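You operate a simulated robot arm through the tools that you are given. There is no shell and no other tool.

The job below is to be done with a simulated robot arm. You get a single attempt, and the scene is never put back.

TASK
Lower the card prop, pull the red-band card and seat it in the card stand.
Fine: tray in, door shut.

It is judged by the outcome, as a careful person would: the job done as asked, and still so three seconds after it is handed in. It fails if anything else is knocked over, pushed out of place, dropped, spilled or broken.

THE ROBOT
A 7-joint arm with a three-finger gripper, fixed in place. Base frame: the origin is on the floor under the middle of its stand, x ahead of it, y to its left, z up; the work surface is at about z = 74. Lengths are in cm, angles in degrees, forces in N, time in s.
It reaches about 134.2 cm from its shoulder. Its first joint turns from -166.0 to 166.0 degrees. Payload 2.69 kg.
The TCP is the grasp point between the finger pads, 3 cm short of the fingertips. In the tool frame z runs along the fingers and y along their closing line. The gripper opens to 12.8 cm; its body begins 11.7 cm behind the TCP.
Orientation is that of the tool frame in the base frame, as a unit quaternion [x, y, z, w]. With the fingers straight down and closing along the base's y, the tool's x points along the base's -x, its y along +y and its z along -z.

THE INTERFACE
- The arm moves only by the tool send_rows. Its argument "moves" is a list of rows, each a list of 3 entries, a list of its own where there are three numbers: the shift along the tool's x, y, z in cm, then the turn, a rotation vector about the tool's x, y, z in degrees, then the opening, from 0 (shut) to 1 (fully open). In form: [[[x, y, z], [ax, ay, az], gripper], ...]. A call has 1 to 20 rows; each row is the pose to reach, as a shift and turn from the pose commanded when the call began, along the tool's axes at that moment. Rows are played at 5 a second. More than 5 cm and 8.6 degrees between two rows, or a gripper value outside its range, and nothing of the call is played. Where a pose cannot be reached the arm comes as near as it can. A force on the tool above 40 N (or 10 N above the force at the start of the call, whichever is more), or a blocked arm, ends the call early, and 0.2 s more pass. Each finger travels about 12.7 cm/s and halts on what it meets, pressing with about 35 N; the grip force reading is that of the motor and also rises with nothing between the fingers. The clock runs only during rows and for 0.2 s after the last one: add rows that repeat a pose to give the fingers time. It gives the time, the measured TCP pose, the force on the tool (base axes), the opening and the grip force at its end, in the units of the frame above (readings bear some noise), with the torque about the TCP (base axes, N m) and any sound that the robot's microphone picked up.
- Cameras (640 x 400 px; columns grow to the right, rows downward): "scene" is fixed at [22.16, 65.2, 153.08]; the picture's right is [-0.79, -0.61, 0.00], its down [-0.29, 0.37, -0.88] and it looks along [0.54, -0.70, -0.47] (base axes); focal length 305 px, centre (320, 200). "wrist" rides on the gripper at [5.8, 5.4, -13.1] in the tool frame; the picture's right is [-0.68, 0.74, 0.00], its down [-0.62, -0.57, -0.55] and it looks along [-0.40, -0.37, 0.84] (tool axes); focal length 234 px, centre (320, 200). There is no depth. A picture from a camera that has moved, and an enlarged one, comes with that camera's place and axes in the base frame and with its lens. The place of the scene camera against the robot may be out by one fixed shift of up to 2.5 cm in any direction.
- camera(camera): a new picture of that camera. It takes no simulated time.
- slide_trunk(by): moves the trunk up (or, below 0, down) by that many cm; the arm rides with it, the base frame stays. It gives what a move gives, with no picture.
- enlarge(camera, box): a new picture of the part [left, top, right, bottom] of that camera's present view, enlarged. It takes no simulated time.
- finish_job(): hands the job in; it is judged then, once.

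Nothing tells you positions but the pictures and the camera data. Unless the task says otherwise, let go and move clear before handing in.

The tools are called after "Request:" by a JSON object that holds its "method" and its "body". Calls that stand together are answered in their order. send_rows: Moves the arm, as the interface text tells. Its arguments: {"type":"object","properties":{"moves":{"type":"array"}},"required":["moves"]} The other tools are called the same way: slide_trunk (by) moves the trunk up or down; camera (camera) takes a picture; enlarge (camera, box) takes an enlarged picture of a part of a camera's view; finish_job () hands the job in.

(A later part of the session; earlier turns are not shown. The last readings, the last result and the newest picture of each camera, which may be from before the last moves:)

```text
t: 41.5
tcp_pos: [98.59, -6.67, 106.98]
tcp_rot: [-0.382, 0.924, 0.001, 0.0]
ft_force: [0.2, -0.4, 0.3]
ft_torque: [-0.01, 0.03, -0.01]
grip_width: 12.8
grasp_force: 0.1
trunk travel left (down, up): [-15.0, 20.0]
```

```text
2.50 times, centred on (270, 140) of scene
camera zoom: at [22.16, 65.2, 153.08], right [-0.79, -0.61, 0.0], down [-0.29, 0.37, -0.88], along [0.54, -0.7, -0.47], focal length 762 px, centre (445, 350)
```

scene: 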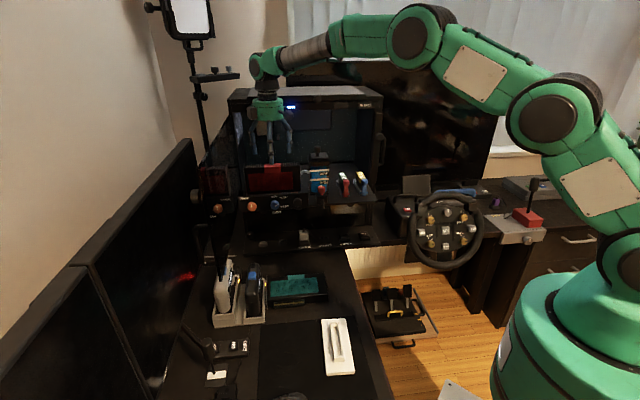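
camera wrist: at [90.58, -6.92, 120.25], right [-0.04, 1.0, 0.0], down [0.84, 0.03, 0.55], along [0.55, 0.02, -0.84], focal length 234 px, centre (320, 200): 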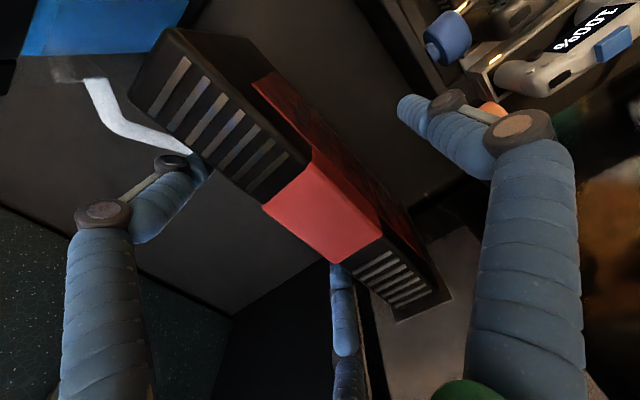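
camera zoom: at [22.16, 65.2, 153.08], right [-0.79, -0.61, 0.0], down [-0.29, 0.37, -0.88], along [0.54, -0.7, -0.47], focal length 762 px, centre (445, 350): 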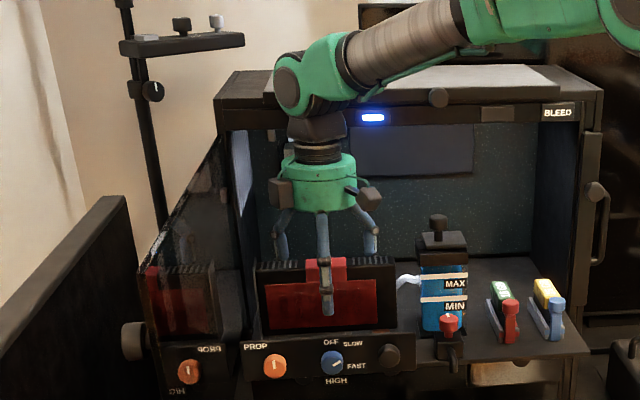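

The fingers are on both sides of the card. I'll close on it gradually.

Request:
{"method": "send_rows", "body": {"moves": [[[0, 0, 0], [0, 0, 0], 0.85], [[0, 0, 0], [0, 0, 0], 0.7], [[0, 0, 0], [0, 0, 0], 0.6], [[0, 0, 0], [0, 0, 0], 0.5], [[0, 0, 0], [0, 0, 0], 0.4], [[0, 0, 0], [0, 0, 0], 0.3], [[0, 0, 0], [0, 0, 0], 0.2], [[0, 0, 0], [0, 0, 0], 0.15], [[0, 0, 0], [0, 0, 0], 0.15], [[0, 0, 0], [0, 0, 0], 0.15]]}}

Request:
{"method": "camera", "body": {"camera": "wrist"}}

Request:
{"method": "enlarge", "body": {"camera": "scene", "box": [210, 90, 340, 220]}}

```text
t: 43.7
tcp_pos: [98.73, -6.87, 107.05]
tcp_rot: [-0.381, 0.925, 0.001, 0.001]
ft_force: [20.3, -23.4, 4.5]
ft_torque: [-1.72, -1.33, 0.54]
grip_width: 5.23
grasp_force: 35.1
trunk travel left (down, up): [-15.0, 20.0]
```

```text
taken
camera wrist: at [90.66, -7.11, 120.29], right [-0.04, 1.0, 0.0], down [0.84, 0.03, 0.55], along [0.55, 0.02, -0.84], focal length 234 px, centre (320, 200)
```

wrist: 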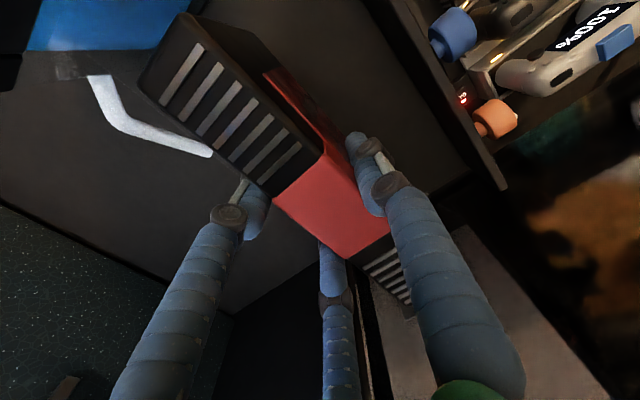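

```text
3.08 times, centred on (275, 155) of scene
camera zoom: at [22.16, 65.2, 153.08], right [-0.79, -0.61, 0.0], down [-0.29, 0.37, -0.88], along [0.54, -0.7, -0.47], focal length 938 px, centre (458, 338)
```

zoom: 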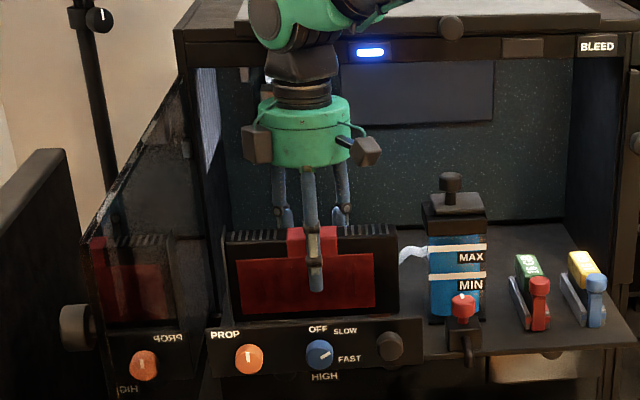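

Request:
{"method": "enlarge", "body": {"camera": "wrist", "box": [180, 110, 440, 320]}}

Request:
{"method": "enlarge", "body": {"camera": "scene", "box": [235, 140, 315, 200]}}

```text
1.90 times, centred on (310, 215) of wrist
camera zoom: at [90.66, -7.11, 120.29], right [-0.04, 1.0, 0.0], down [0.84, 0.03, 0.55], along [0.55, 0.02, -0.84], focal length 446 px, centre (339, 171)
```

zoom: 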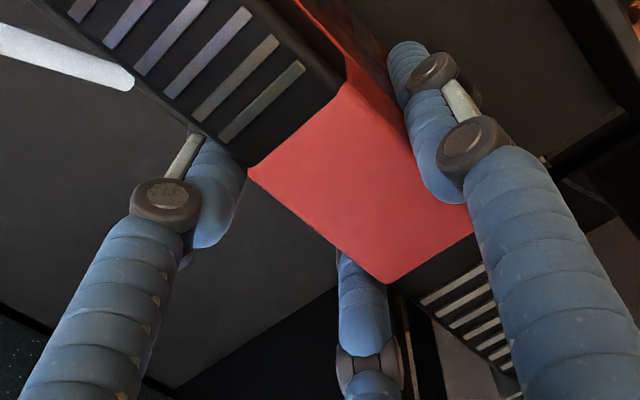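

```text
6.67 times, centred on (275, 170) of scene
camera zoom: at [22.16, 65.2, 153.08], right [-0.79, -0.61, 0.0], down [-0.29, 0.37, -0.88], along [0.54, -0.7, -0.47], focal length 2033 px, centre (620, 400)
```

zoom: 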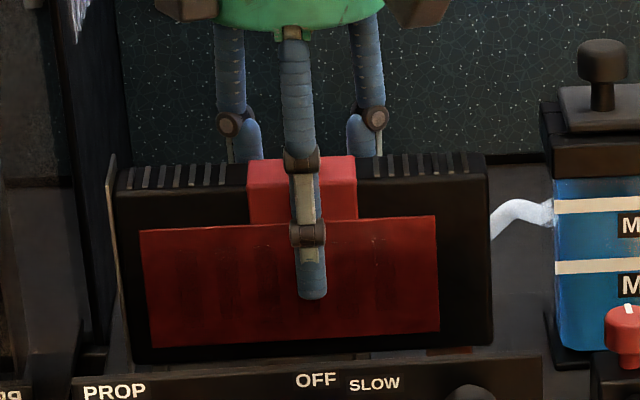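

The grip has closed with a sideways load of about 31 N toward -n. Because of the 120° finger geometry, the hand wants to sit slightly further back. I'll relax that load before pulling.

Request:
{"method": "send_rows", "body": {"moves": [[[0, -0.15, 0], [0, 0, 0], 0.15], [[0, -0.3, 0], [0, 0, 0], 0.15], [[0, -0.3, 0], [0, 0, 0], 0.15]]}}

Request:
{"method": "enlarge", "body": {"camera": "scene", "box": [235, 140, 315, 200]}}

```text
t: 44.5
tcp_pos: [98.72, -6.98, 106.96]
tcp_rot: [-0.382, 0.924, 0.001, 0.0]
ft_force: [6.6, -8.3, 10.0]
ft_torque: [-0.22, -0.55, 0.3]
grip_width: 5.22
grasp_force: 34.7
trunk travel left (down, up): [-15.0, 20.0]
```

```text
6.67 times, centred on (275, 170) of scene
camera zoom: at [22.16, 65.2, 153.08], right [-0.79, -0.61, 0.0], down [-0.29, 0.37, -0.88], along [0.54, -0.7, -0.47], focal length 2033 px, centre (620, 400)
```

zoom: 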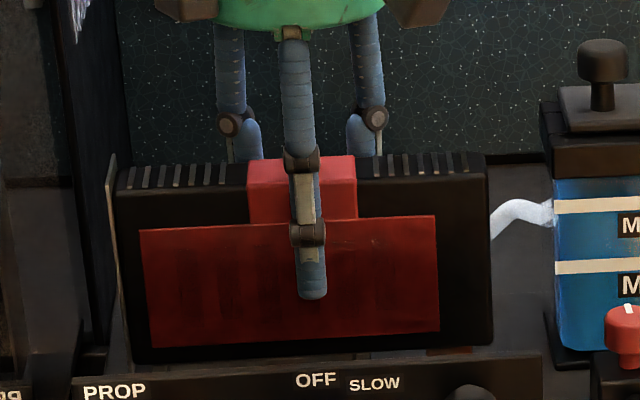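

Request:
{"method": "send_rows", "body": {"moves": [[[0, -0.1, 0], [0, 0, 0], 0.15], [[0, -0.1, -0.4], [0, 0, 0], 0.15], [[0, -0.1, -0.8], [0, 0, 0], 0.15], [[0, -0.1, -1.2], [0, 0, 0], 0.15], [[0, -0.1, -1.6], [0, 0, 0], 0.15], [[0, -0.1, -2.0], [0, 0, 0], 0.15]]}}

Request:
{"method": "enlarge", "body": {"camera": "scene", "box": [235, 140, 315, 200]}}

Request:
{"method": "camera", "body": {"camera": "wrist"}}

```text
t: 45.9
tcp_pos: [98.73, -6.98, 109.05]
tcp_rot: [-0.381, 0.924, 0.001, 0.0]
ft_force: [0.3, -0.2, -6.1]
ft_torque: [-0.05, -0.03, 0.02]
grip_width: 5.2
grasp_force: 34.9
trunk travel left (down, up): [-15.0, 20.0]
```

```text
6.67 times, centred on (275, 170) of scene
camera zoom: at [22.16, 65.2, 153.08], right [-0.79, -0.61, 0.0], down [-0.29, 0.37, -0.88], along [0.54, -0.7, -0.47], focal length 2033 px, centre (620, 400)
```

zoom: 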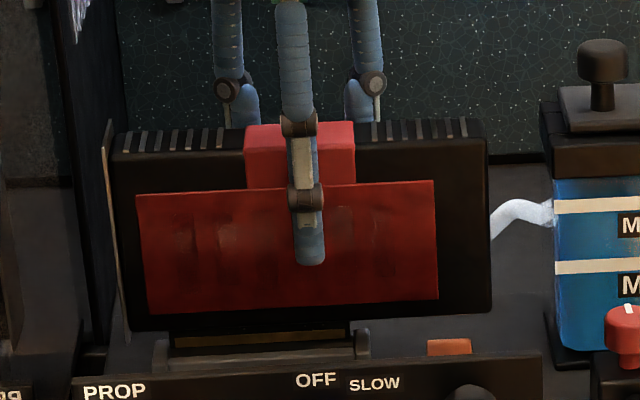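

```text
taken
camera wrist: at [90.82, -7.26, 122.22], right [-0.04, 1.0, 0.0], down [0.84, 0.03, 0.55], along [0.55, 0.02, -0.84], focal length 234 px, centre (320, 200)
```

wrist: 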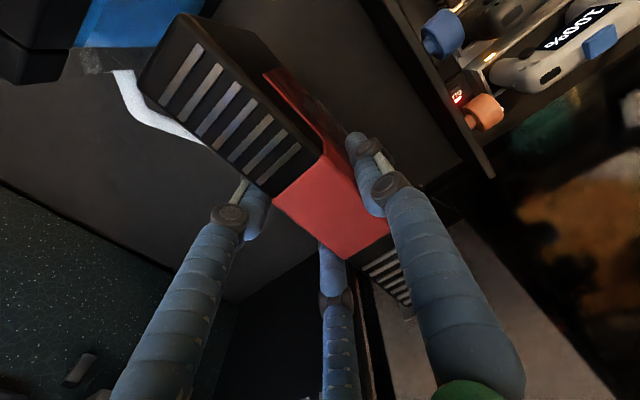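

The card came free: the force reading is about 6 N (its weight), the gold connector is visible under it, and the prop pad is lowered. I'll lift it well clear and bring it out forward over the panel.

Request:
{"method": "send_rows", "body": {"moves": [[[0, 0, -2], [0, 0, 0], 0.15], [[0, 0, -5], [0, 0, 0], 0.15], [[0, 0, -8.5], [0, 0, 0], 0.15], [[0, 0, -12], [0, 0, 0], 0.15], [[0, 2, -14], [0, 0, 0], 0.15], [[1, 6, -14], [0, 0, 0], 0.15], [[2, 10, -14], [0, 0, 0], 0.15], [[3, 14, -14], [0, 0, 0], 0.15], [[3, 14, -14], [0, 0, 0], 0.15]]}}

Request:
{"method": "camera", "body": {"camera": "scene"}}

Request:
{"method": "camera", "body": {"camera": "wrist"}}

```text
t: 47.9
tcp_pos: [86.73, 0.95, 123.19]
tcp_rot: [-0.382, 0.924, 0.001, 0.0]
ft_force: [-0.6, 0.2, -5.5]
ft_torque: [-0.09, -0.09, 0.0]
grip_width: 5.17
grasp_force: 34.8
trunk travel left (down, up): [-15.0, 20.0]
```

```text
taken
```

scene: 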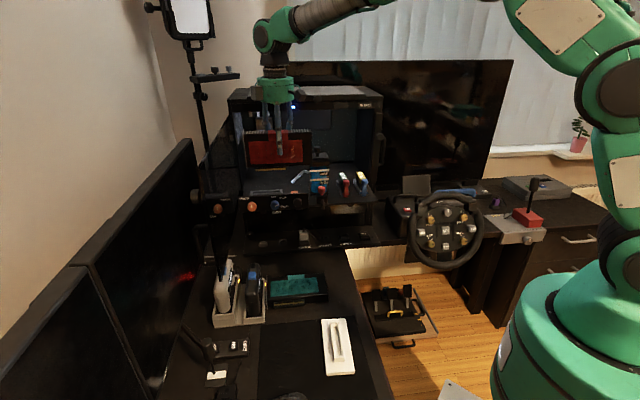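

```text
taken
camera wrist: at [78.73, 0.67, 136.34], right [-0.04, 1.0, 0.0], down [0.84, 0.03, 0.55], along [0.55, 0.02, -0.84], focal length 234 px, centre (320, 200)
```

wrist: 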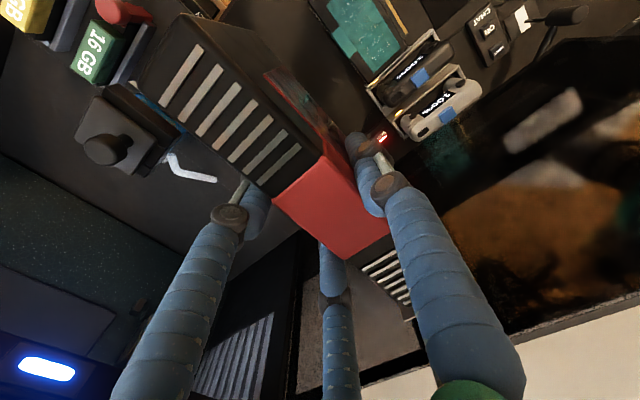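

Request:
{"method": "enlarge", "body": {"camera": "scene", "box": [235, 100, 325, 175]}}

Request:
{"method": "enlarge", "body": {"camera": "scene", "box": [310, 310, 365, 385]}}

Request:
{"method": "enlarge", "body": {"camera": "scene", "box": [230, 175, 310, 225]}}

```text
5.33 times, centred on (280, 138) of scene
camera zoom: at [22.16, 65.2, 153.08], right [-0.79, -0.61, 0.0], down [-0.29, 0.37, -0.88], along [0.54, -0.7, -0.47], focal length 1627 px, centre (533, 533)
```

zoom: 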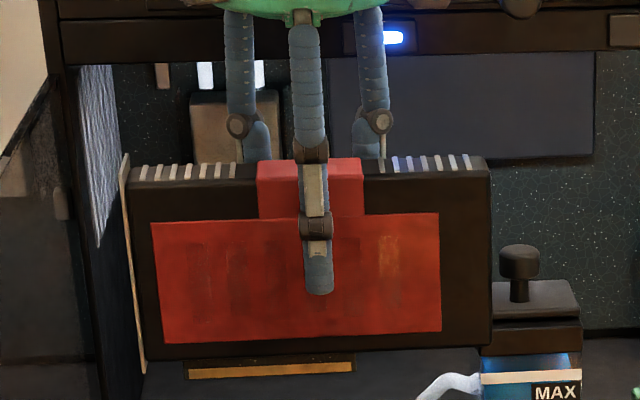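

```text
5.33 times, centred on (338, 348) of scene
camera zoom: at [22.16, 65.2, 153.08], right [-0.79, -0.61, 0.0], down [-0.29, 0.37, -0.88], along [0.54, -0.7, -0.47], focal length 1627 px, centre (227, -587)
```

zoom: 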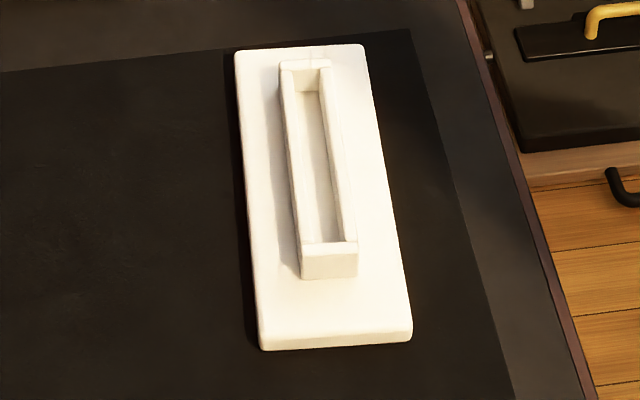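

```text
8.00 times, centred on (270, 200) of scene
camera zoom: at [22.16, 65.2, 153.08], right [-0.79, -0.61, 0.0], down [-0.29, 0.37, -0.88], along [0.54, -0.7, -0.47], focal length 2440 px, centre (720, 200)
```

zoom: 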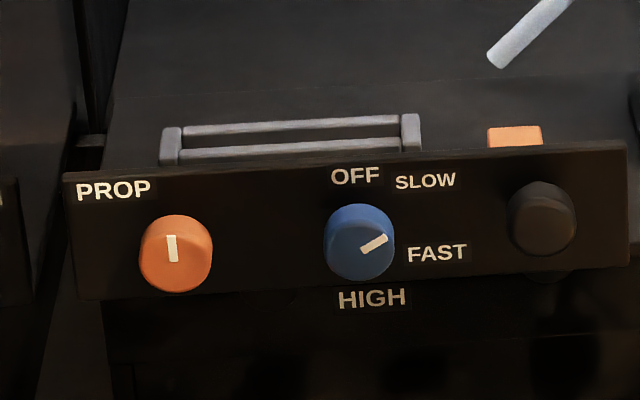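

The card hangs straight and steady. The connector centre is about 3.1 cm toward the bracket from my TCP, and its bottom about 9 cm below the TCP. Now I'll carry it over to the stand, turning 90° in clear air so it lines up with the slot.

Request:
{"method": "send_rows", "body": {"moves": [[[1.53, 4.55, 0], [0, 0, 0], 0.15], [[3.07, 9.1, 0], [0, 0, 0], 0.15], [[4.6, 13.65, 0], [0, 0, 0], 0.15], [[6.13, 18.2, 0], [0, 0, 0], 0.15], [[6.69, 19.85, 0], [0, 0, 8.18], 0.15], [[7.25, 21.51, 0], [0, 0, 16.36], 0.15], [[7.8, 23.16, 0], [0, 0, 24.55], 0.15], [[8.36, 24.82, 0], [0, 0, 32.73], 0.15], [[8.92, 26.47, 0], [0, 0, 40.91], 0.15], [[9.48, 28.12, 0], [0, 0, 49.09], 0.15], [[10.04, 29.78, 0], [0, 0, 57.27], 0.15], [[10.59, 31.43, 0], [0, 0, 65.45], 0.15], [[11.15, 33.09, 0], [0, 0, 73.64], 0.15], [[11.71, 34.74, 0], [0, 0, 81.82], 0.15], [[12.27, 36.4, 0], [0, 0, 90], 0.15], [[12.27, 36.4, 0], [0, 0, 90], 0.15]]}}

Request:
{"method": "camera", "body": {"camera": "scene"}}

Request:
{"method": "camera", "body": {"camera": "wrist"}}

```text
t: 51.3
tcp_pos: [52.32, 17.95, 123.03]
tcp_rot: [0.385, 0.923, 0.0, -0.001]
ft_force: [-0.2, 0.3, -5.1]
ft_torque: [-0.03, 0.03, -0.02]
grip_width: 5.19
grasp_force: 34.7
trunk travel left (down, up): [-15.0, 20.0]
```

```text
taken
```

scene: 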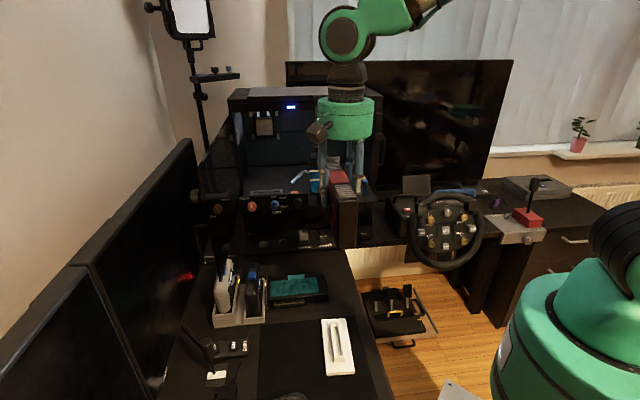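

```text
taken
camera wrist: at [51.99, 25.92, 136.33], right [1.0, 0.04, 0.0], down [0.03, -0.84, 0.55], along [0.02, -0.55, -0.84], focal length 234 px, centre (320, 200)
```

wrist: 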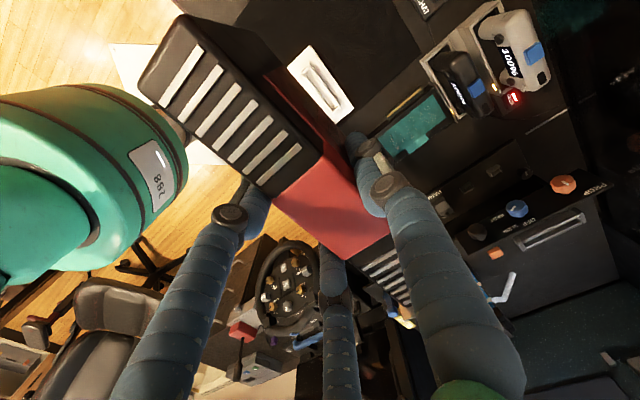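

Request:
{"method": "enlarge", "body": {"camera": "wrist", "box": [270, 30, 370, 140]}}

Request:
{"method": "enlarge", "body": {"camera": "scene", "box": [300, 150, 390, 260]}}

```text
3.64 times, centred on (320, 85) of wrist
camera zoom: at [51.99, 25.92, 136.33], right [1.0, 0.04, 0.0], down [0.03, -0.84, 0.55], along [0.02, -0.55, -0.84], focal length 852 px, centre (320, 618)
```

zoom: 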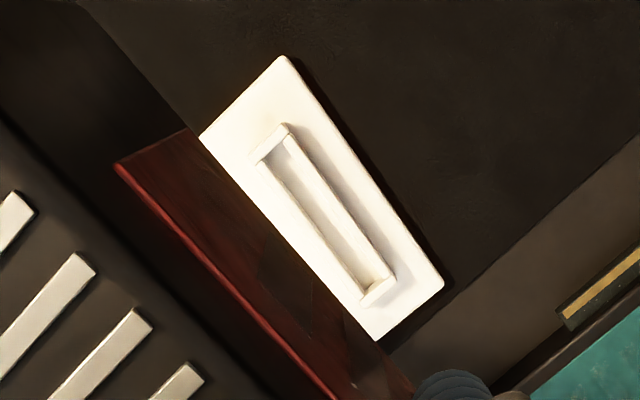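

```text
3.64 times, centred on (345, 205) of scene
camera zoom: at [22.16, 65.2, 153.08], right [-0.79, -0.61, 0.0], down [-0.29, 0.37, -0.88], along [0.54, -0.7, -0.47], focal length 1109 px, centre (229, 182)
```

zoom: 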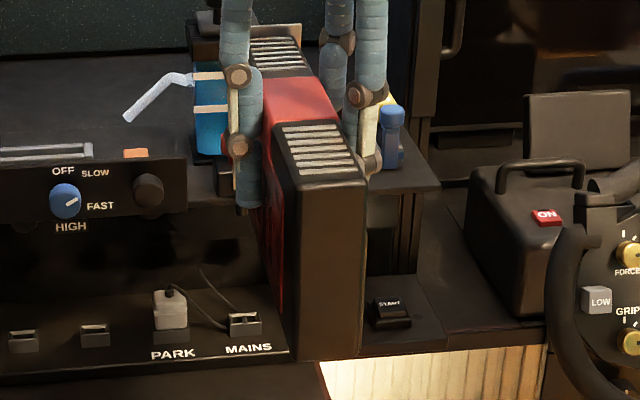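

I'm above the stand. Its slot appears rotated about 3–4° from the rig axis. I'll step sideways and lower, so the wrist camera gets a close unobstructed look at the slot and I can measure it precisely.

Request:
{"method": "send_rows", "body": {"moves": [[[0.4, -1.4, 3.8], [0, 0, 0], 0.15], [[0.8, -2.7, 7.7], [0, 0, 0], 0.15], [[1.2, -4.1, 11.5], [0, 0, 0], 0.15], [[1.5, -5.5, 15.3], [0, 0, 0], 0.15], [[1.9, -6.8, 19.2], [0, 0, 0], 0.15], [[2.3, -8.2, 23], [0, 0, 0], 0.15], [[2.3, -8.2, 23], [0, 0, 0], 0.15]]}}

Request:
{"method": "camera", "body": {"camera": "wrist"}}

Request:
{"method": "camera", "body": {"camera": "scene"}}

```text
t: 52.9
tcp_pos: [45.02, 13.92, 100.26]
tcp_rot: [0.384, 0.923, 0.001, 0.0]
ft_force: [0.4, -0.1, -5.9]
ft_torque: [-0.02, 0.06, 0.0]
grip_width: 5.18
grasp_force: 35.2
trunk travel left (down, up): [-15.0, 20.0]
```

```text
taken
camera wrist: at [44.64, 21.91, 113.39], right [1.0, 0.04, 0.0], down [0.03, -0.84, 0.55], along [0.02, -0.55, -0.84], focal length 234 px, centre (320, 200)
```

wrist: 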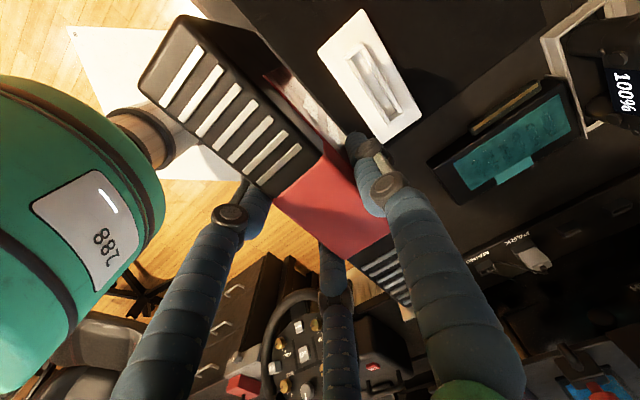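

```text
taken
```

scene: 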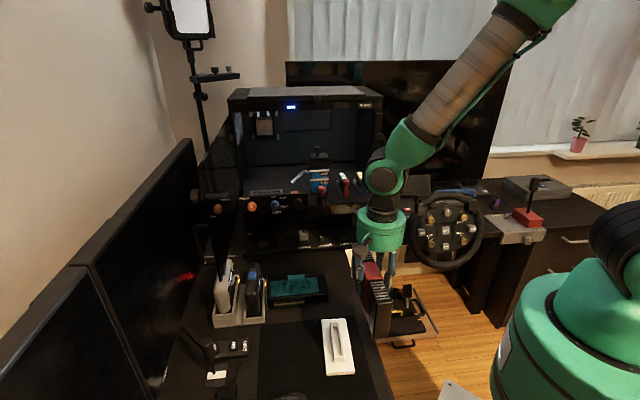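

Request:
{"method": "enlarge", "body": {"camera": "wrist", "box": [300, 0, 440, 150]}}

Request:
{"method": "enlarge", "body": {"camera": "scene", "box": [310, 220, 430, 390]}}

Request:
{"method": "enlarge", "body": {"camera": "scene", "box": [345, 240, 405, 350]}}

```text
2.67 times, centred on (370, 75) of wrist
camera zoom: at [44.64, 21.91, 113.39], right [1.0, 0.04, 0.0], down [0.03, -0.84, 0.55], along [0.02, -0.55, -0.84], focal length 624 px, centre (187, 533)
```

zoom: 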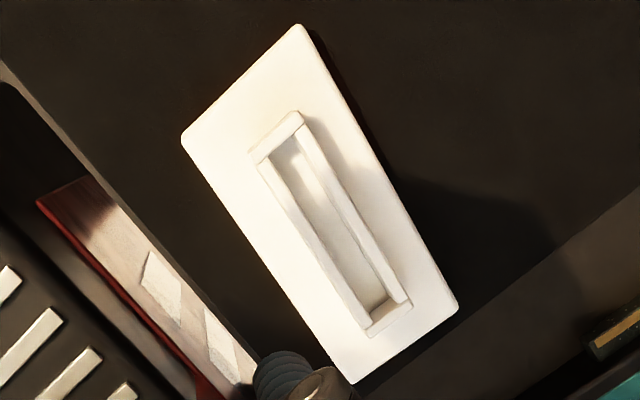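

```text
2.35 times, centred on (370, 305) of scene
camera zoom: at [22.16, 65.2, 153.08], right [-0.79, -0.61, 0.0], down [-0.29, 0.37, -0.88], along [0.54, -0.7, -0.47], focal length 718 px, centre (202, -47)
```

zoom: 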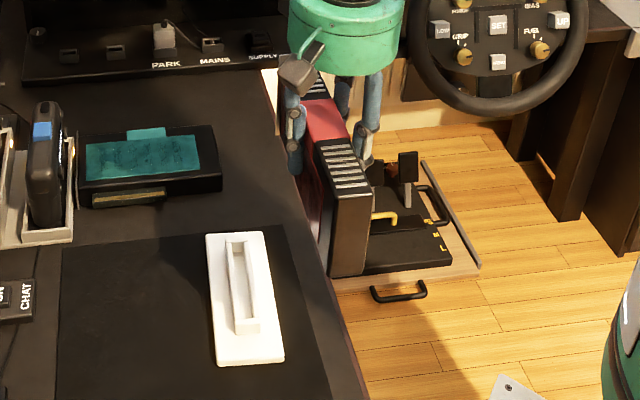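

```text
3.64 times, centred on (375, 295) of scene
camera zoom: at [22.16, 65.2, 153.08], right [-0.79, -0.61, 0.0], down [-0.29, 0.37, -0.88], along [0.54, -0.7, -0.47], focal length 1109 px, centre (120, -146)
```

zoom: 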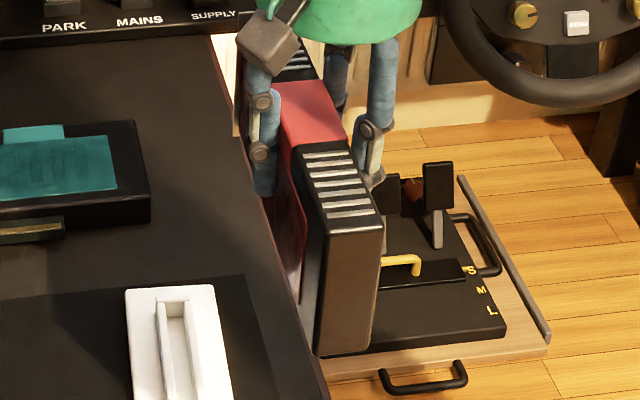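

The stand's slot centre is at about (52.7, 17.55) with azimuth about -49°, so I need an extra 3.7° of yaw. The identical teal card lies in plain view, so I'll use it to measure exactly where the connector sits on the card body.

Request:
{"method": "enlarge", "body": {"camera": "scene", "box": [262, 268, 332, 312]}}

Request:
{"method": "enlarge", "body": {"camera": "wrist", "box": [420, 60, 600, 220]}}

Request:
{"method": "enlarge", "body": {"camera": "wrist", "box": [120, 0, 440, 340]}}

```text
9.09 times, centred on (297, 290) of scene
camera zoom: at [22.16, 65.2, 153.08], right [-0.79, -0.61, 0.0], down [-0.29, 0.37, -0.88], along [0.54, -0.7, -0.47], focal length 2773 px, centre (529, -618)
```

zoom: 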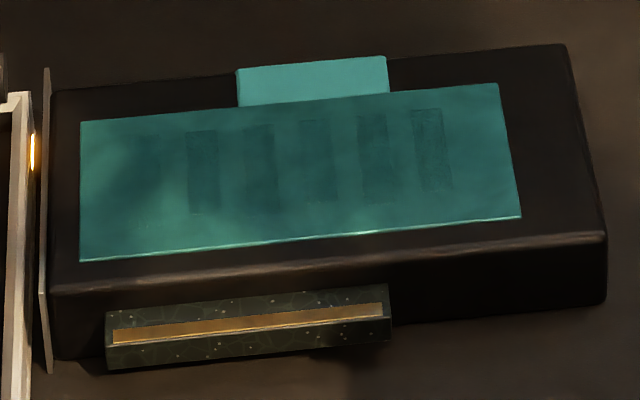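

```text
2.50 times, centred on (510, 140) of wrist
camera zoom: at [44.64, 21.91, 113.39], right [1.0, 0.04, 0.0], down [0.03, -0.84, 0.55], along [0.02, -0.55, -0.84], focal length 585 px, centre (-155, 350)
```

zoom: 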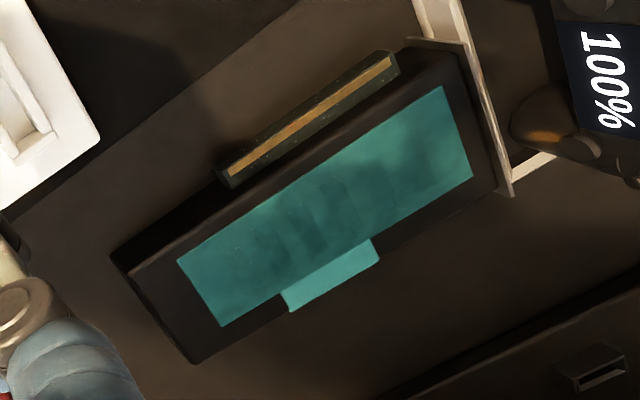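

```text
1.18 times, centred on (280, 170) of wrist
camera zoom: at [44.64, 21.91, 113.39], right [1.0, 0.04, 0.0], down [0.03, -0.84, 0.55], along [0.02, -0.55, -0.84], focal length 276 px, centre (367, 235)
```

zoom: 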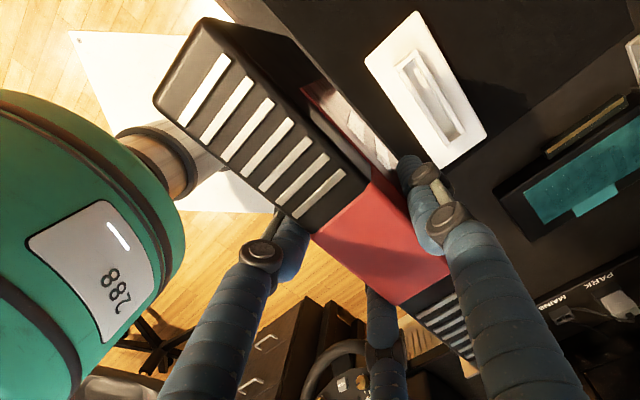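

Request:
{"method": "enlarge", "body": {"camera": "scene", "box": [318, 316, 358, 346]}}

Request:
{"method": "enlarge", "body": {"camera": "scene", "box": [320, 346, 360, 376]}}

Request:
{"method": "enlarge", "body": {"camera": "wrist", "box": [345, 30, 415, 130]}}

```text
13.33 times, centred on (338, 331) of scene
camera zoom: at [22.16, 65.2, 153.08], right [-0.79, -0.61, 0.0], down [-0.29, 0.37, -0.88], along [0.54, -0.7, -0.47], focal length 4066 px, centre (80, -1547)
```

zoom: 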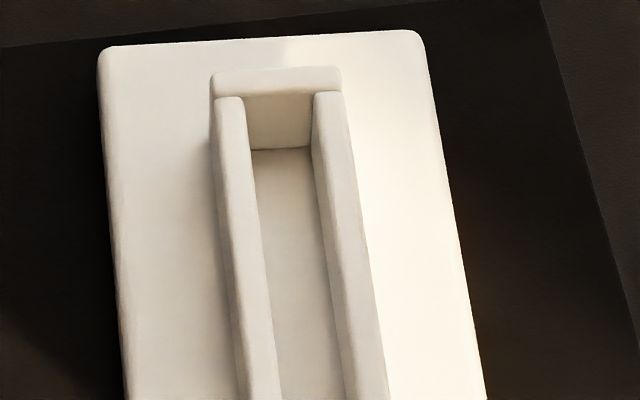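

```text
13.33 times, centred on (340, 361) of scene
camera zoom: at [22.16, 65.2, 153.08], right [-0.79, -0.61, 0.0], down [-0.29, 0.37, -0.88], along [0.54, -0.7, -0.47], focal length 4066 px, centre (53, -1947)
```

zoom: 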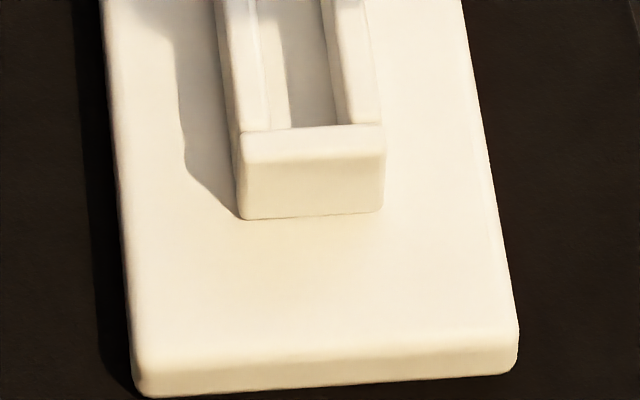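

```text
4.00 times, centred on (380, 80) of wrist
camera zoom: at [44.64, 21.91, 113.39], right [1.0, 0.04, 0.0], down [0.03, -0.84, 0.55], along [0.02, -0.55, -0.84], focal length 937 px, centre (80, 680)
```

zoom: 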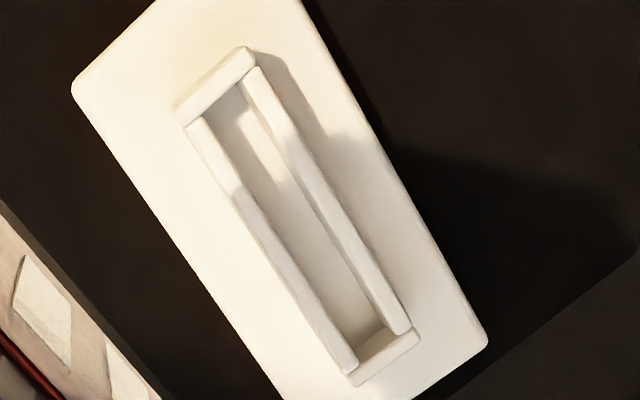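

The connector block is about 9.9 × 1.2 cm and the slot about 10.45 × 1.65 cm, so I have roughly ±2 mm. I'll move over the slot with the extra yaw and lower to just above it for a visual check.

Request:
{"method": "send_rows", "body": {"moves": [[[0.14, 2.53, 0], [0, 0, 1.23], 0.15], [[0.28, 5.05, 0], [0, 0, 2.47], 0.15], [[0.42, 7.58, 0], [0, 0, 3.7], 0.15], [[0.42, 7.58, 3.5], [0, 0, 3.7], 0.15], [[0.42, 7.58, 7], [0, 0, 3.7], 0.15], [[0.42, 7.58, 7], [0, 0, 3.7], 0.15]]}}

Request:
{"method": "camera", "body": {"camera": "wrist"}}

Request:
{"method": "enlarge", "body": {"camera": "scene", "box": [290, 240, 400, 390]}}

```text
t: 54.3
tcp_pos: [50.09, 19.5, 93.19]
tcp_rot: [0.414, 0.91, 0.001, 0.0]
ft_force: [0.6, 0.1, -6.9]
ft_torque: [-0.01, 0.09, 0.0]
grip_width: 5.19
grasp_force: 34.7
trunk travel left (down, up): [-15.0, 20.0]
```

```text
taken
camera wrist: at [50.3, 27.55, 106.32], right [1.0, -0.02, 0.0], down [-0.02, -0.84, 0.55], along [-0.01, -0.55, -0.84], focal length 234 px, centre (320, 200)
```

wrist: 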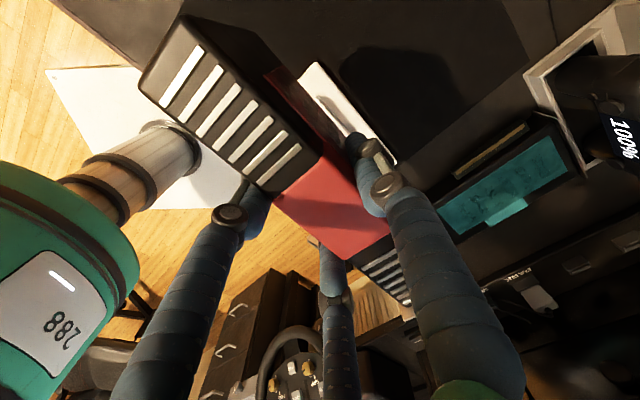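

```text
2.67 times, centred on (345, 315) of scene
camera zoom: at [22.16, 65.2, 153.08], right [-0.79, -0.61, 0.0], down [-0.29, 0.37, -0.88], along [0.54, -0.7, -0.47], focal length 813 px, centre (253, -107)
```

zoom: 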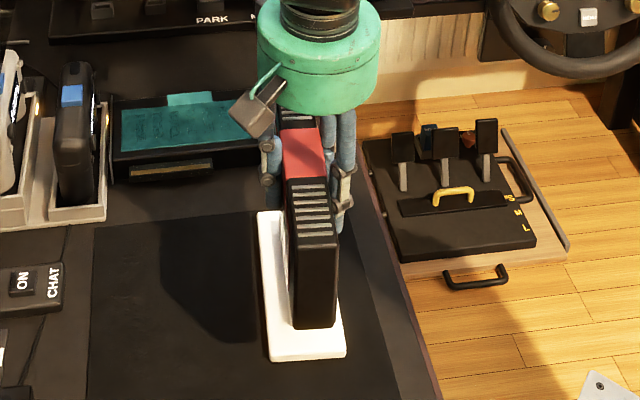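

Request:
{"method": "send_rows", "body": {"moves": [[[0, 0, 2], [0, 0, 0], 0.15], [[0, 0, 4], [0, 0, 0], 0.15], [[0, 0, 5.9], [0, 0, 0], 0.15], [[0, 0, 5.9], [0, 0, 0], 0.15]]}}

Request:
{"method": "enlarge", "body": {"camera": "scene", "box": [300, 270, 380, 390]}}

Request:
{"method": "enlarge", "body": {"camera": "wrist", "box": [240, 20, 420, 200]}}

```text
t: 55.3
tcp_pos: [50.0, 19.49, 87.38]
tcp_rot: [0.414, 0.91, 0.0, -0.001]
ft_force: [0.4, 0.4, -6.5]
ft_torque: [-0.06, 0.11, -0.02]
grip_width: 5.17
grasp_force: 34.5
trunk travel left (down, up): [-15.0, 20.0]
```

```text
3.33 times, centred on (340, 330) of scene
camera zoom: at [22.16, 65.2, 153.08], right [-0.79, -0.61, 0.0], down [-0.29, 0.37, -0.88], along [0.54, -0.7, -0.47], focal length 1017 px, centre (253, -233)
```

zoom: 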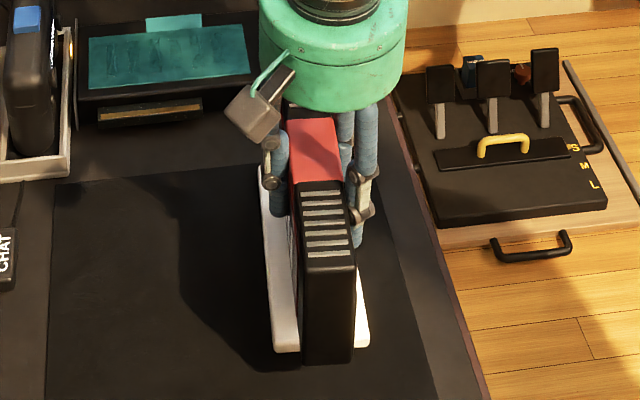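

```text
2.22 times, centred on (330, 110) of wrist
camera zoom: at [50.21, 27.55, 100.45], right [1.0, -0.02, 0.0], down [-0.02, -0.84, 0.55], along [-0.01, -0.55, -0.84], focal length 520 px, centre (298, 400)
```

zoom: 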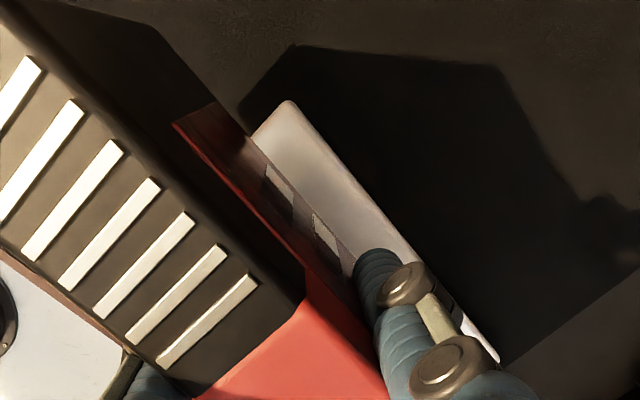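

The alignment agrees between the cameras to about 1 mm. I'll lower slowly, watching the force.

Request:
{"method": "send_rows", "body": {"moves": [[[0, 0, 0.5], [0, 0, 0], 0.15], [[0, 0, 1.0], [0, 0, 0], 0.15], [[0, 0, 1.5], [0, 0, 0], 0.15]]}}

Request:
{"method": "send_rows", "body": {"moves": [[[0, 0, 0.25], [0, 0, 0], 0.15], [[0, 0, 0.5], [0, 0, 0], 0.15]]}}

```text
t: 56.1
tcp_pos: [49.91, 19.54, 85.85]
tcp_rot: [0.414, 0.91, 0.001, 0.0]
ft_force: [-0.5, 0.4, -5.5]
ft_torque: [0.03, 0.02, 0.03]
grip_width: 5.2
grasp_force: 35.3
trunk travel left (down, up): [-15.0, 20.0]
```

```text
t: 56.7
tcp_pos: [50.0, 19.5, 85.32]
tcp_rot: [0.414, 0.91, 0.0, 0.0]
ft_force: [0.3, -0.4, -5.5]
ft_torque: [-0.03, 0.01, 0.01]
grip_width: 5.17
grasp_force: 35.2
trunk travel left (down, up): [-15.0, 20.0]
```

Request:
{"method": "send_rows", "body": {"moves": [[[0, 0, 0.25], [0, 0, 0], 0.15], [[0, 0, 0.5], [0, 0, 0], 0.15]]}}

Request:
{"method": "enlarge", "body": {"camera": "scene", "box": [310, 300, 370, 390]}}

```text
t: 57.3
tcp_pos: [49.91, 19.47, 85.01]
tcp_rot: [0.413, 0.911, 0.001, 0.0]
ft_force: [-9.1, -3.1, 25.3]
ft_torque: [-0.37, -0.31, -0.05]
grip_width: 5.18
grasp_force: 35.0
trunk travel left (down, up): [-15.0, 20.0]
```

```text
4.44 times, centred on (340, 345) of scene
camera zoom: at [22.16, 65.2, 153.08], right [-0.79, -0.61, 0.0], down [-0.29, 0.37, -0.88], along [0.54, -0.7, -0.47], focal length 1356 px, centre (231, -444)
```

zoom: 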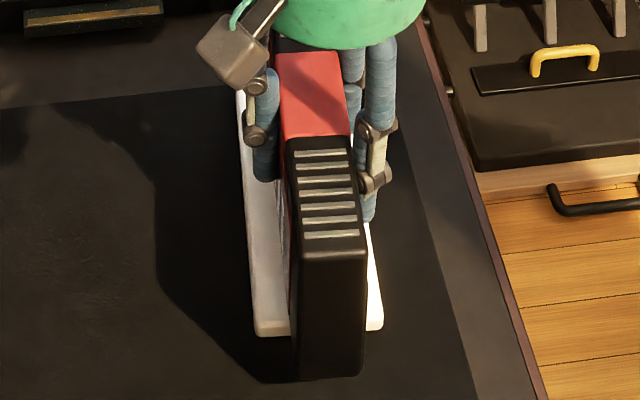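

Contact came about 0.9 cm early: the connector is touching the rim, with the stand pushing the card toward -a. I'll lift slightly, shift about 2 mm that way and try again.

Request:
{"method": "send_rows", "body": {"moves": [[[0, 0, -0.4], [0, 0, 0], 0.15], [[0, -0.2, -0.4], [0, 0, 0], 0.15], [[0, -0.2, -0.2], [0, 0, 0], 0.15], [[0, -0.2, 0.0], [0, 0, 0], 0.15], [[0, -0.2, 0.1], [0, 0, 0], 0.15]]}}

```text
t: 58.5
tcp_pos: [49.82, 19.33, 84.75]
tcp_rot: [0.414, 0.91, 0.001, 0.0]
ft_force: [-6.7, -4.9, 29.9]
ft_torque: [-0.02, 0.07, -0.1]
grip_width: 5.22
grasp_force: 35.3
trunk travel left (down, up): [-15.0, 20.0]
```

The card's body bottom now computes to about z=77.2, the same as the slot frame top, so the connector must be inside the slot. I'll check close up and relieve the remaining side load.

Request:
{"method": "send_rows", "body": {"moves": [[[0, -0.1, 0], [0, 0, 0], 0.15], [[0, -0.1, 0], [0, 0, 0], 0.15]]}}

Request:
{"method": "enlarge", "body": {"camera": "scene", "box": [315, 320, 365, 390]}}

Request:
{"method": "enlarge", "body": {"camera": "wrist", "box": [270, 30, 420, 180]}}

```text
t: 59.1
tcp_pos: [49.9, 19.26, 84.72]
tcp_rot: [0.414, 0.91, 0.002, 0.001]
ft_force: [-1.3, -1.8, 28.8]
ft_torque: [0.12, -0.21, -0.12]
grip_width: 5.2
grasp_force: 35.5
trunk travel left (down, up): [-15.0, 20.0]
```

```text
5.71 times, centred on (340, 355) of scene
camera zoom: at [22.16, 65.2, 153.08], right [-0.79, -0.61, 0.0], down [-0.29, 0.37, -0.88], along [0.54, -0.7, -0.47], focal length 1743 px, centre (206, -686)
```

zoom: 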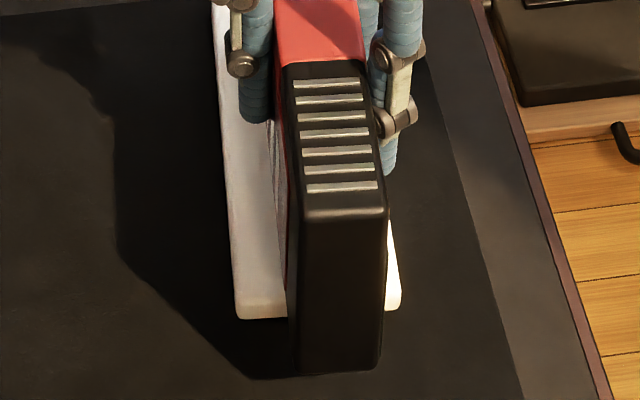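

```text
2.67 times, centred on (345, 105) of wrist
camera zoom: at [49.97, 27.3, 97.96], right [1.0, -0.03, 0.0], down [-0.02, -0.84, 0.55], along [-0.01, -0.55, -0.84], focal length 624 px, centre (253, 453)
```

zoom: 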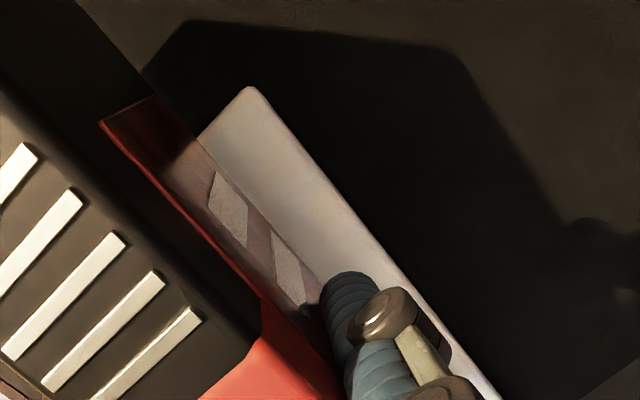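

Request:
{"method": "send_rows", "body": {"moves": [[[0, 0, -0.1], [0, 0, 0], 0.15], [[0, 0, -0.15], [0, 0, 0], 0.15], [[0, 0, -0.15], [0, 0, 0], 0.15]]}}

```text
t: 59.9
tcp_pos: [49.79, 19.26, 84.77]
tcp_rot: [0.413, 0.911, 0.001, 0.0]
ft_force: [5.8, 0.6, 3.9]
ft_torque: [-0.19, -0.69, 0.05]
grip_width: 5.19
grasp_force: 35.2
trunk travel left (down, up): [-15.0, 20.0]
```

The frame top and body bottom agree at about z=77.1–77.3, so the card is seated with the connector inside the slot. I'll release gently.

Request:
{"method": "send_rows", "body": {"moves": [[[0, 0, 0], [0, 0, 0], 0.4], [[0, 0, 0], [0, 0, 0], 0.45], [[0, 0, 0], [0, 0, 0], 0.55], [[0, 0, 0], [0, 0, 0], 0.7], [[0, 0, 0], [0, 0, 0], 0.8], [[0, 0, 0], [0, 0, 0], 0.8]]}}

Request:
{"method": "camera", "body": {"camera": "wrist"}}

Request:
{"method": "enlarge", "body": {"camera": "scene", "box": [300, 270, 380, 390]}}

```text
t: 61.3
tcp_pos: [49.67, 19.36, 84.81]
tcp_rot: [0.414, 0.91, -0.001, -0.001]
ft_force: [0.3, 0.3, -0.3]
ft_torque: [0.01, -0.02, -0.02]
grip_width: 10.24
grasp_force: 0.1
trunk travel left (down, up): [-15.0, 20.0]
```

```text
taken
camera wrist: at [49.96, 27.31, 98.0], right [1.0, -0.02, 0.0], down [-0.02, -0.84, 0.55], along [-0.01, -0.55, -0.84], focal length 234 px, centre (320, 200)
```

wrist: 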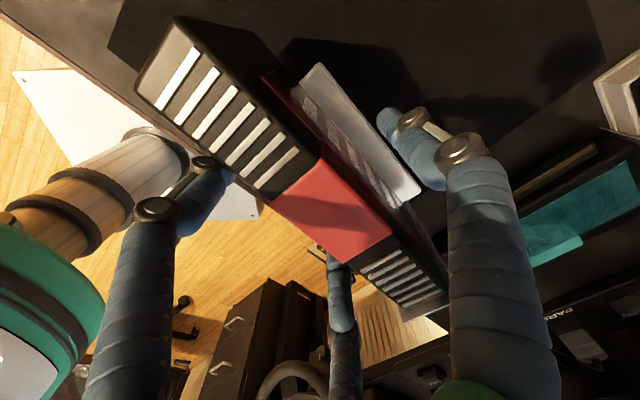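

```text
3.33 times, centred on (340, 330) of scene
camera zoom: at [22.16, 65.2, 153.08], right [-0.79, -0.61, 0.0], down [-0.29, 0.37, -0.88], along [0.54, -0.7, -0.47], focal length 1017 px, centre (253, -233)
```

zoom: 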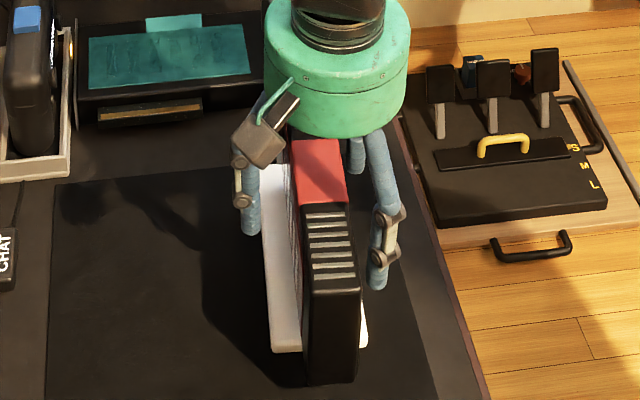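

The card stands on its own. I'll withdraw straight up and verify.

Request:
{"method": "send_rows", "body": {"moves": [[[0, 0, -2], [0, 0, 0], 0.9], [[0, 0, -5], [0, 0, 0], 0.9], [[0, 0, -9], [0, 0, 0], 0.9], [[0, 0, -13.5], [0, 0, 0], 0.9], [[0, 0, -18], [0, 0, 0], 0.9], [[0, 0, -22], [0, 0, 0], 0.9], [[0, 0, -22], [0, 0, 0], 0.9]]}}

Request:
{"method": "camera", "body": {"camera": "wrist"}}

Request:
{"method": "enlarge", "body": {"camera": "scene", "box": [300, 270, 380, 390]}}

Request:
{"method": "camera", "body": {"camera": "scene"}}

```text
t: 62.9
tcp_pos: [49.84, 19.1, 107.01]
tcp_rot: [0.413, 0.911, 0.0, -0.001]
ft_force: [0.1, -0.7, 0.8]
ft_torque: [0.05, -0.06, 0.01]
grip_width: 11.51
grasp_force: 0.0
trunk travel left (down, up): [-15.0, 20.0]
```

```text
taken
camera wrist: at [49.93, 27.13, 120.12], right [1.0, -0.02, 0.0], down [-0.02, -0.84, 0.55], along [-0.01, -0.55, -0.84], focal length 234 px, centre (320, 200)
```

wrist: 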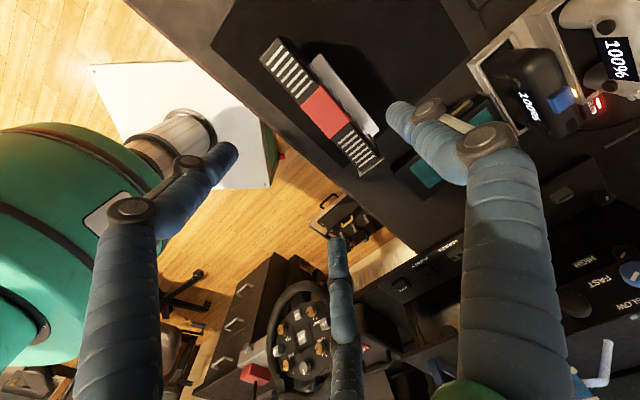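

```text
3.33 times, centred on (340, 330) of scene
camera zoom: at [22.16, 65.2, 153.08], right [-0.79, -0.61, 0.0], down [-0.29, 0.37, -0.88], along [0.54, -0.7, -0.47], focal length 1017 px, centre (253, -233)
```

zoom: 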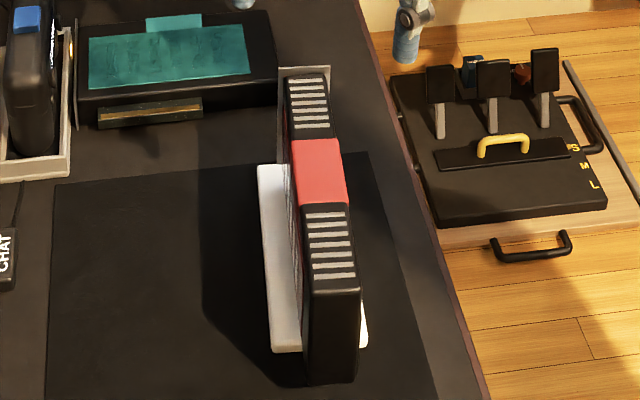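

```text
taken
```

scene: 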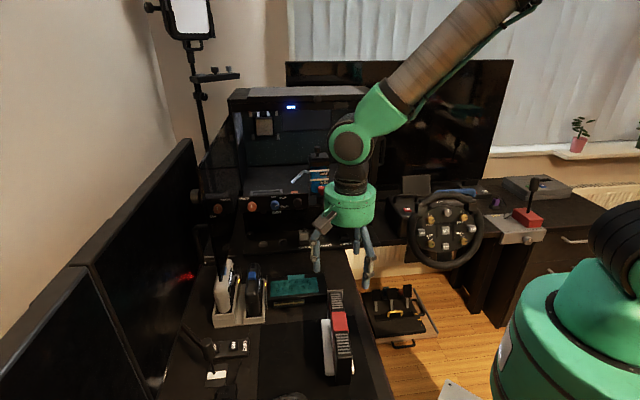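

The card stands upright in the stand. Next is the end state: tray in, door shut. I'll bring the closed hand around to a horizontal pushing pose in front of the tray's knob panel, retracing motions that worked.

Request:
{"method": "send_rows", "body": {"moves": [[[-2.36, 0.97, -1.29], [0, 0, -7.82], 0.8], [[-4.72, 1.93, -2.58], [0, 0, -15.63], 0.6], [[-7.08, 2.9, -3.88], [0, 0, -23.45], 0.4], [[-9.43, 3.87, -5.17], [0, 0, -31.27], 0.2], [[-11.79, 4.83, -6.46], [0, 0, -39.08], 0], [[-14.15, 5.8, -7.75], [0, 0, -46.9], 0], [[-16.51, 6.77, -9.04], [0, 0, -54.72], 0], [[-18.87, 7.73, -10.33], [0, 0, -62.53], 0], [[-21.23, 8.7, -11.63], [0, 0, -70.35], 0], [[-23.58, 9.67, -12.92], [0, 0, -78.17], 0], [[-25.94, 10.63, -14.21], [0, 0, -85.98], 0], [[-28.3, 11.6, -15.5], [0, 0, -93.8], 0], [[-28.3, 11.6, -15.5], [0, 0, -93.8], 0]]}}

Request:
{"method": "camera", "body": {"camera": "wrist"}}

Request:
{"method": "camera", "body": {"camera": "scene"}}

```text
t: 65.7
tcp_pos: [77.1, 5.76, 122.24]
tcp_rot: [-0.382, 0.924, 0.001, 0.0]
ft_force: [1.0, 0.0, -0.2]
ft_torque: [-0.01, -0.01, -0.01]
grip_width: 0.21
grasp_force: 32.0
trunk travel left (down, up): [-15.0, 20.0]
```

```text
taken
camera wrist: at [69.22, 5.33, 135.41], right [-0.04, 1.0, 0.0], down [0.84, 0.04, 0.55], along [0.55, 0.02, -0.84], focal length 234 px, centre (320, 200)
```

wrist: 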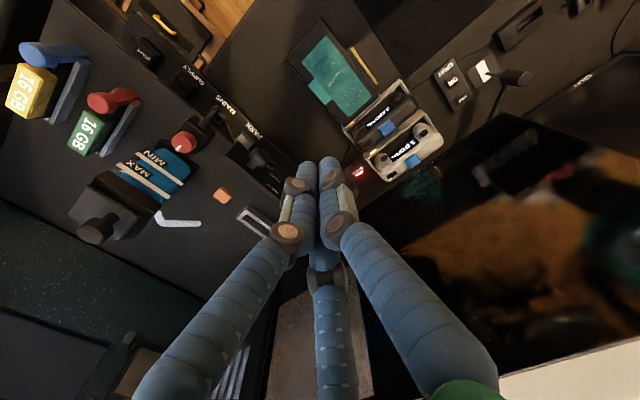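

```text
taken
```

scene: 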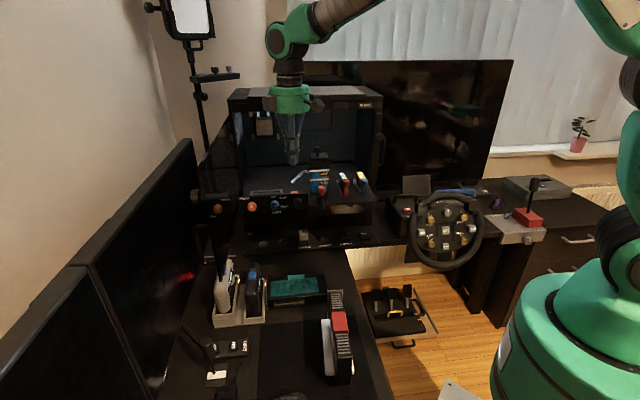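

Request:
{"method": "send_rows", "body": {"moves": [[[-0.3, 0, 2.59], [7.5, 0, 0], 0], [[-0.6, 0, 5.18], [15, 0, 0], 0], [[-0.9, 0, 7.76], [22.5, 0, 0], 0], [[-1.2, 0, 10.35], [30, 0, 0], 0], [[-1.5, 0, 12.94], [37.5, 0, 0], 0], [[-1.8, 0, 15.53], [45, 0, 0], 0], [[-2.1, 0, 18.11], [52.5, 0, 0], 0], [[-2.4, 0, 20.7], [60, 0, 0], 0], [[-2.4, 0, 20.7], [60, 0, 0], 0]]}}

Request:
{"method": "camera", "body": {"camera": "wrist"}}

Request:
{"method": "camera", "body": {"camera": "scene"}}

```text
t: 67.7
tcp_pos: [78.79, 7.28, 101.56]
tcp_rot: [-0.331, 0.8, -0.462, 0.192]
ft_force: [-0.1, -0.2, 0.5]
ft_torque: [-0.06, 0.01, -0.03]
grip_width: 0.22
grasp_force: 31.3
trunk travel left (down, up): [-15.0, 20.0]
```

```text
taken
camera wrist: at [64.74, 13.1, 103.44], right [0.22, 0.74, -0.64], down [0.3, 0.57, 0.76], along [0.93, -0.36, -0.1], focal length 234 px, centre (320, 200)
```

wrist: 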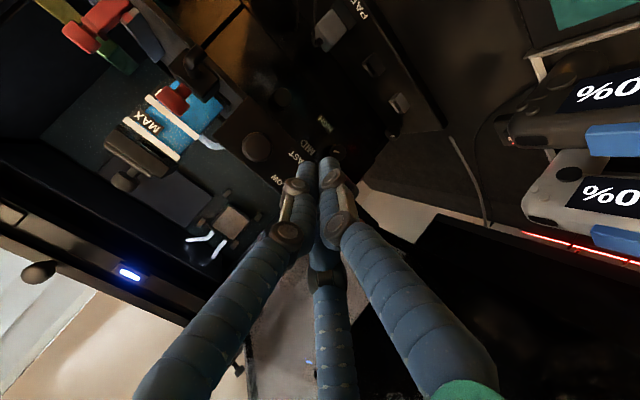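

```text
taken
```

scene: 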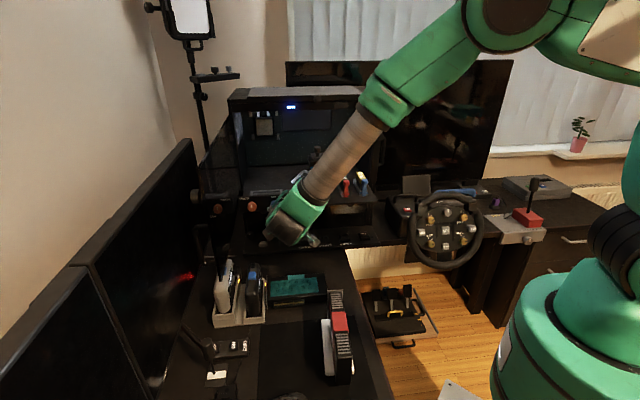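

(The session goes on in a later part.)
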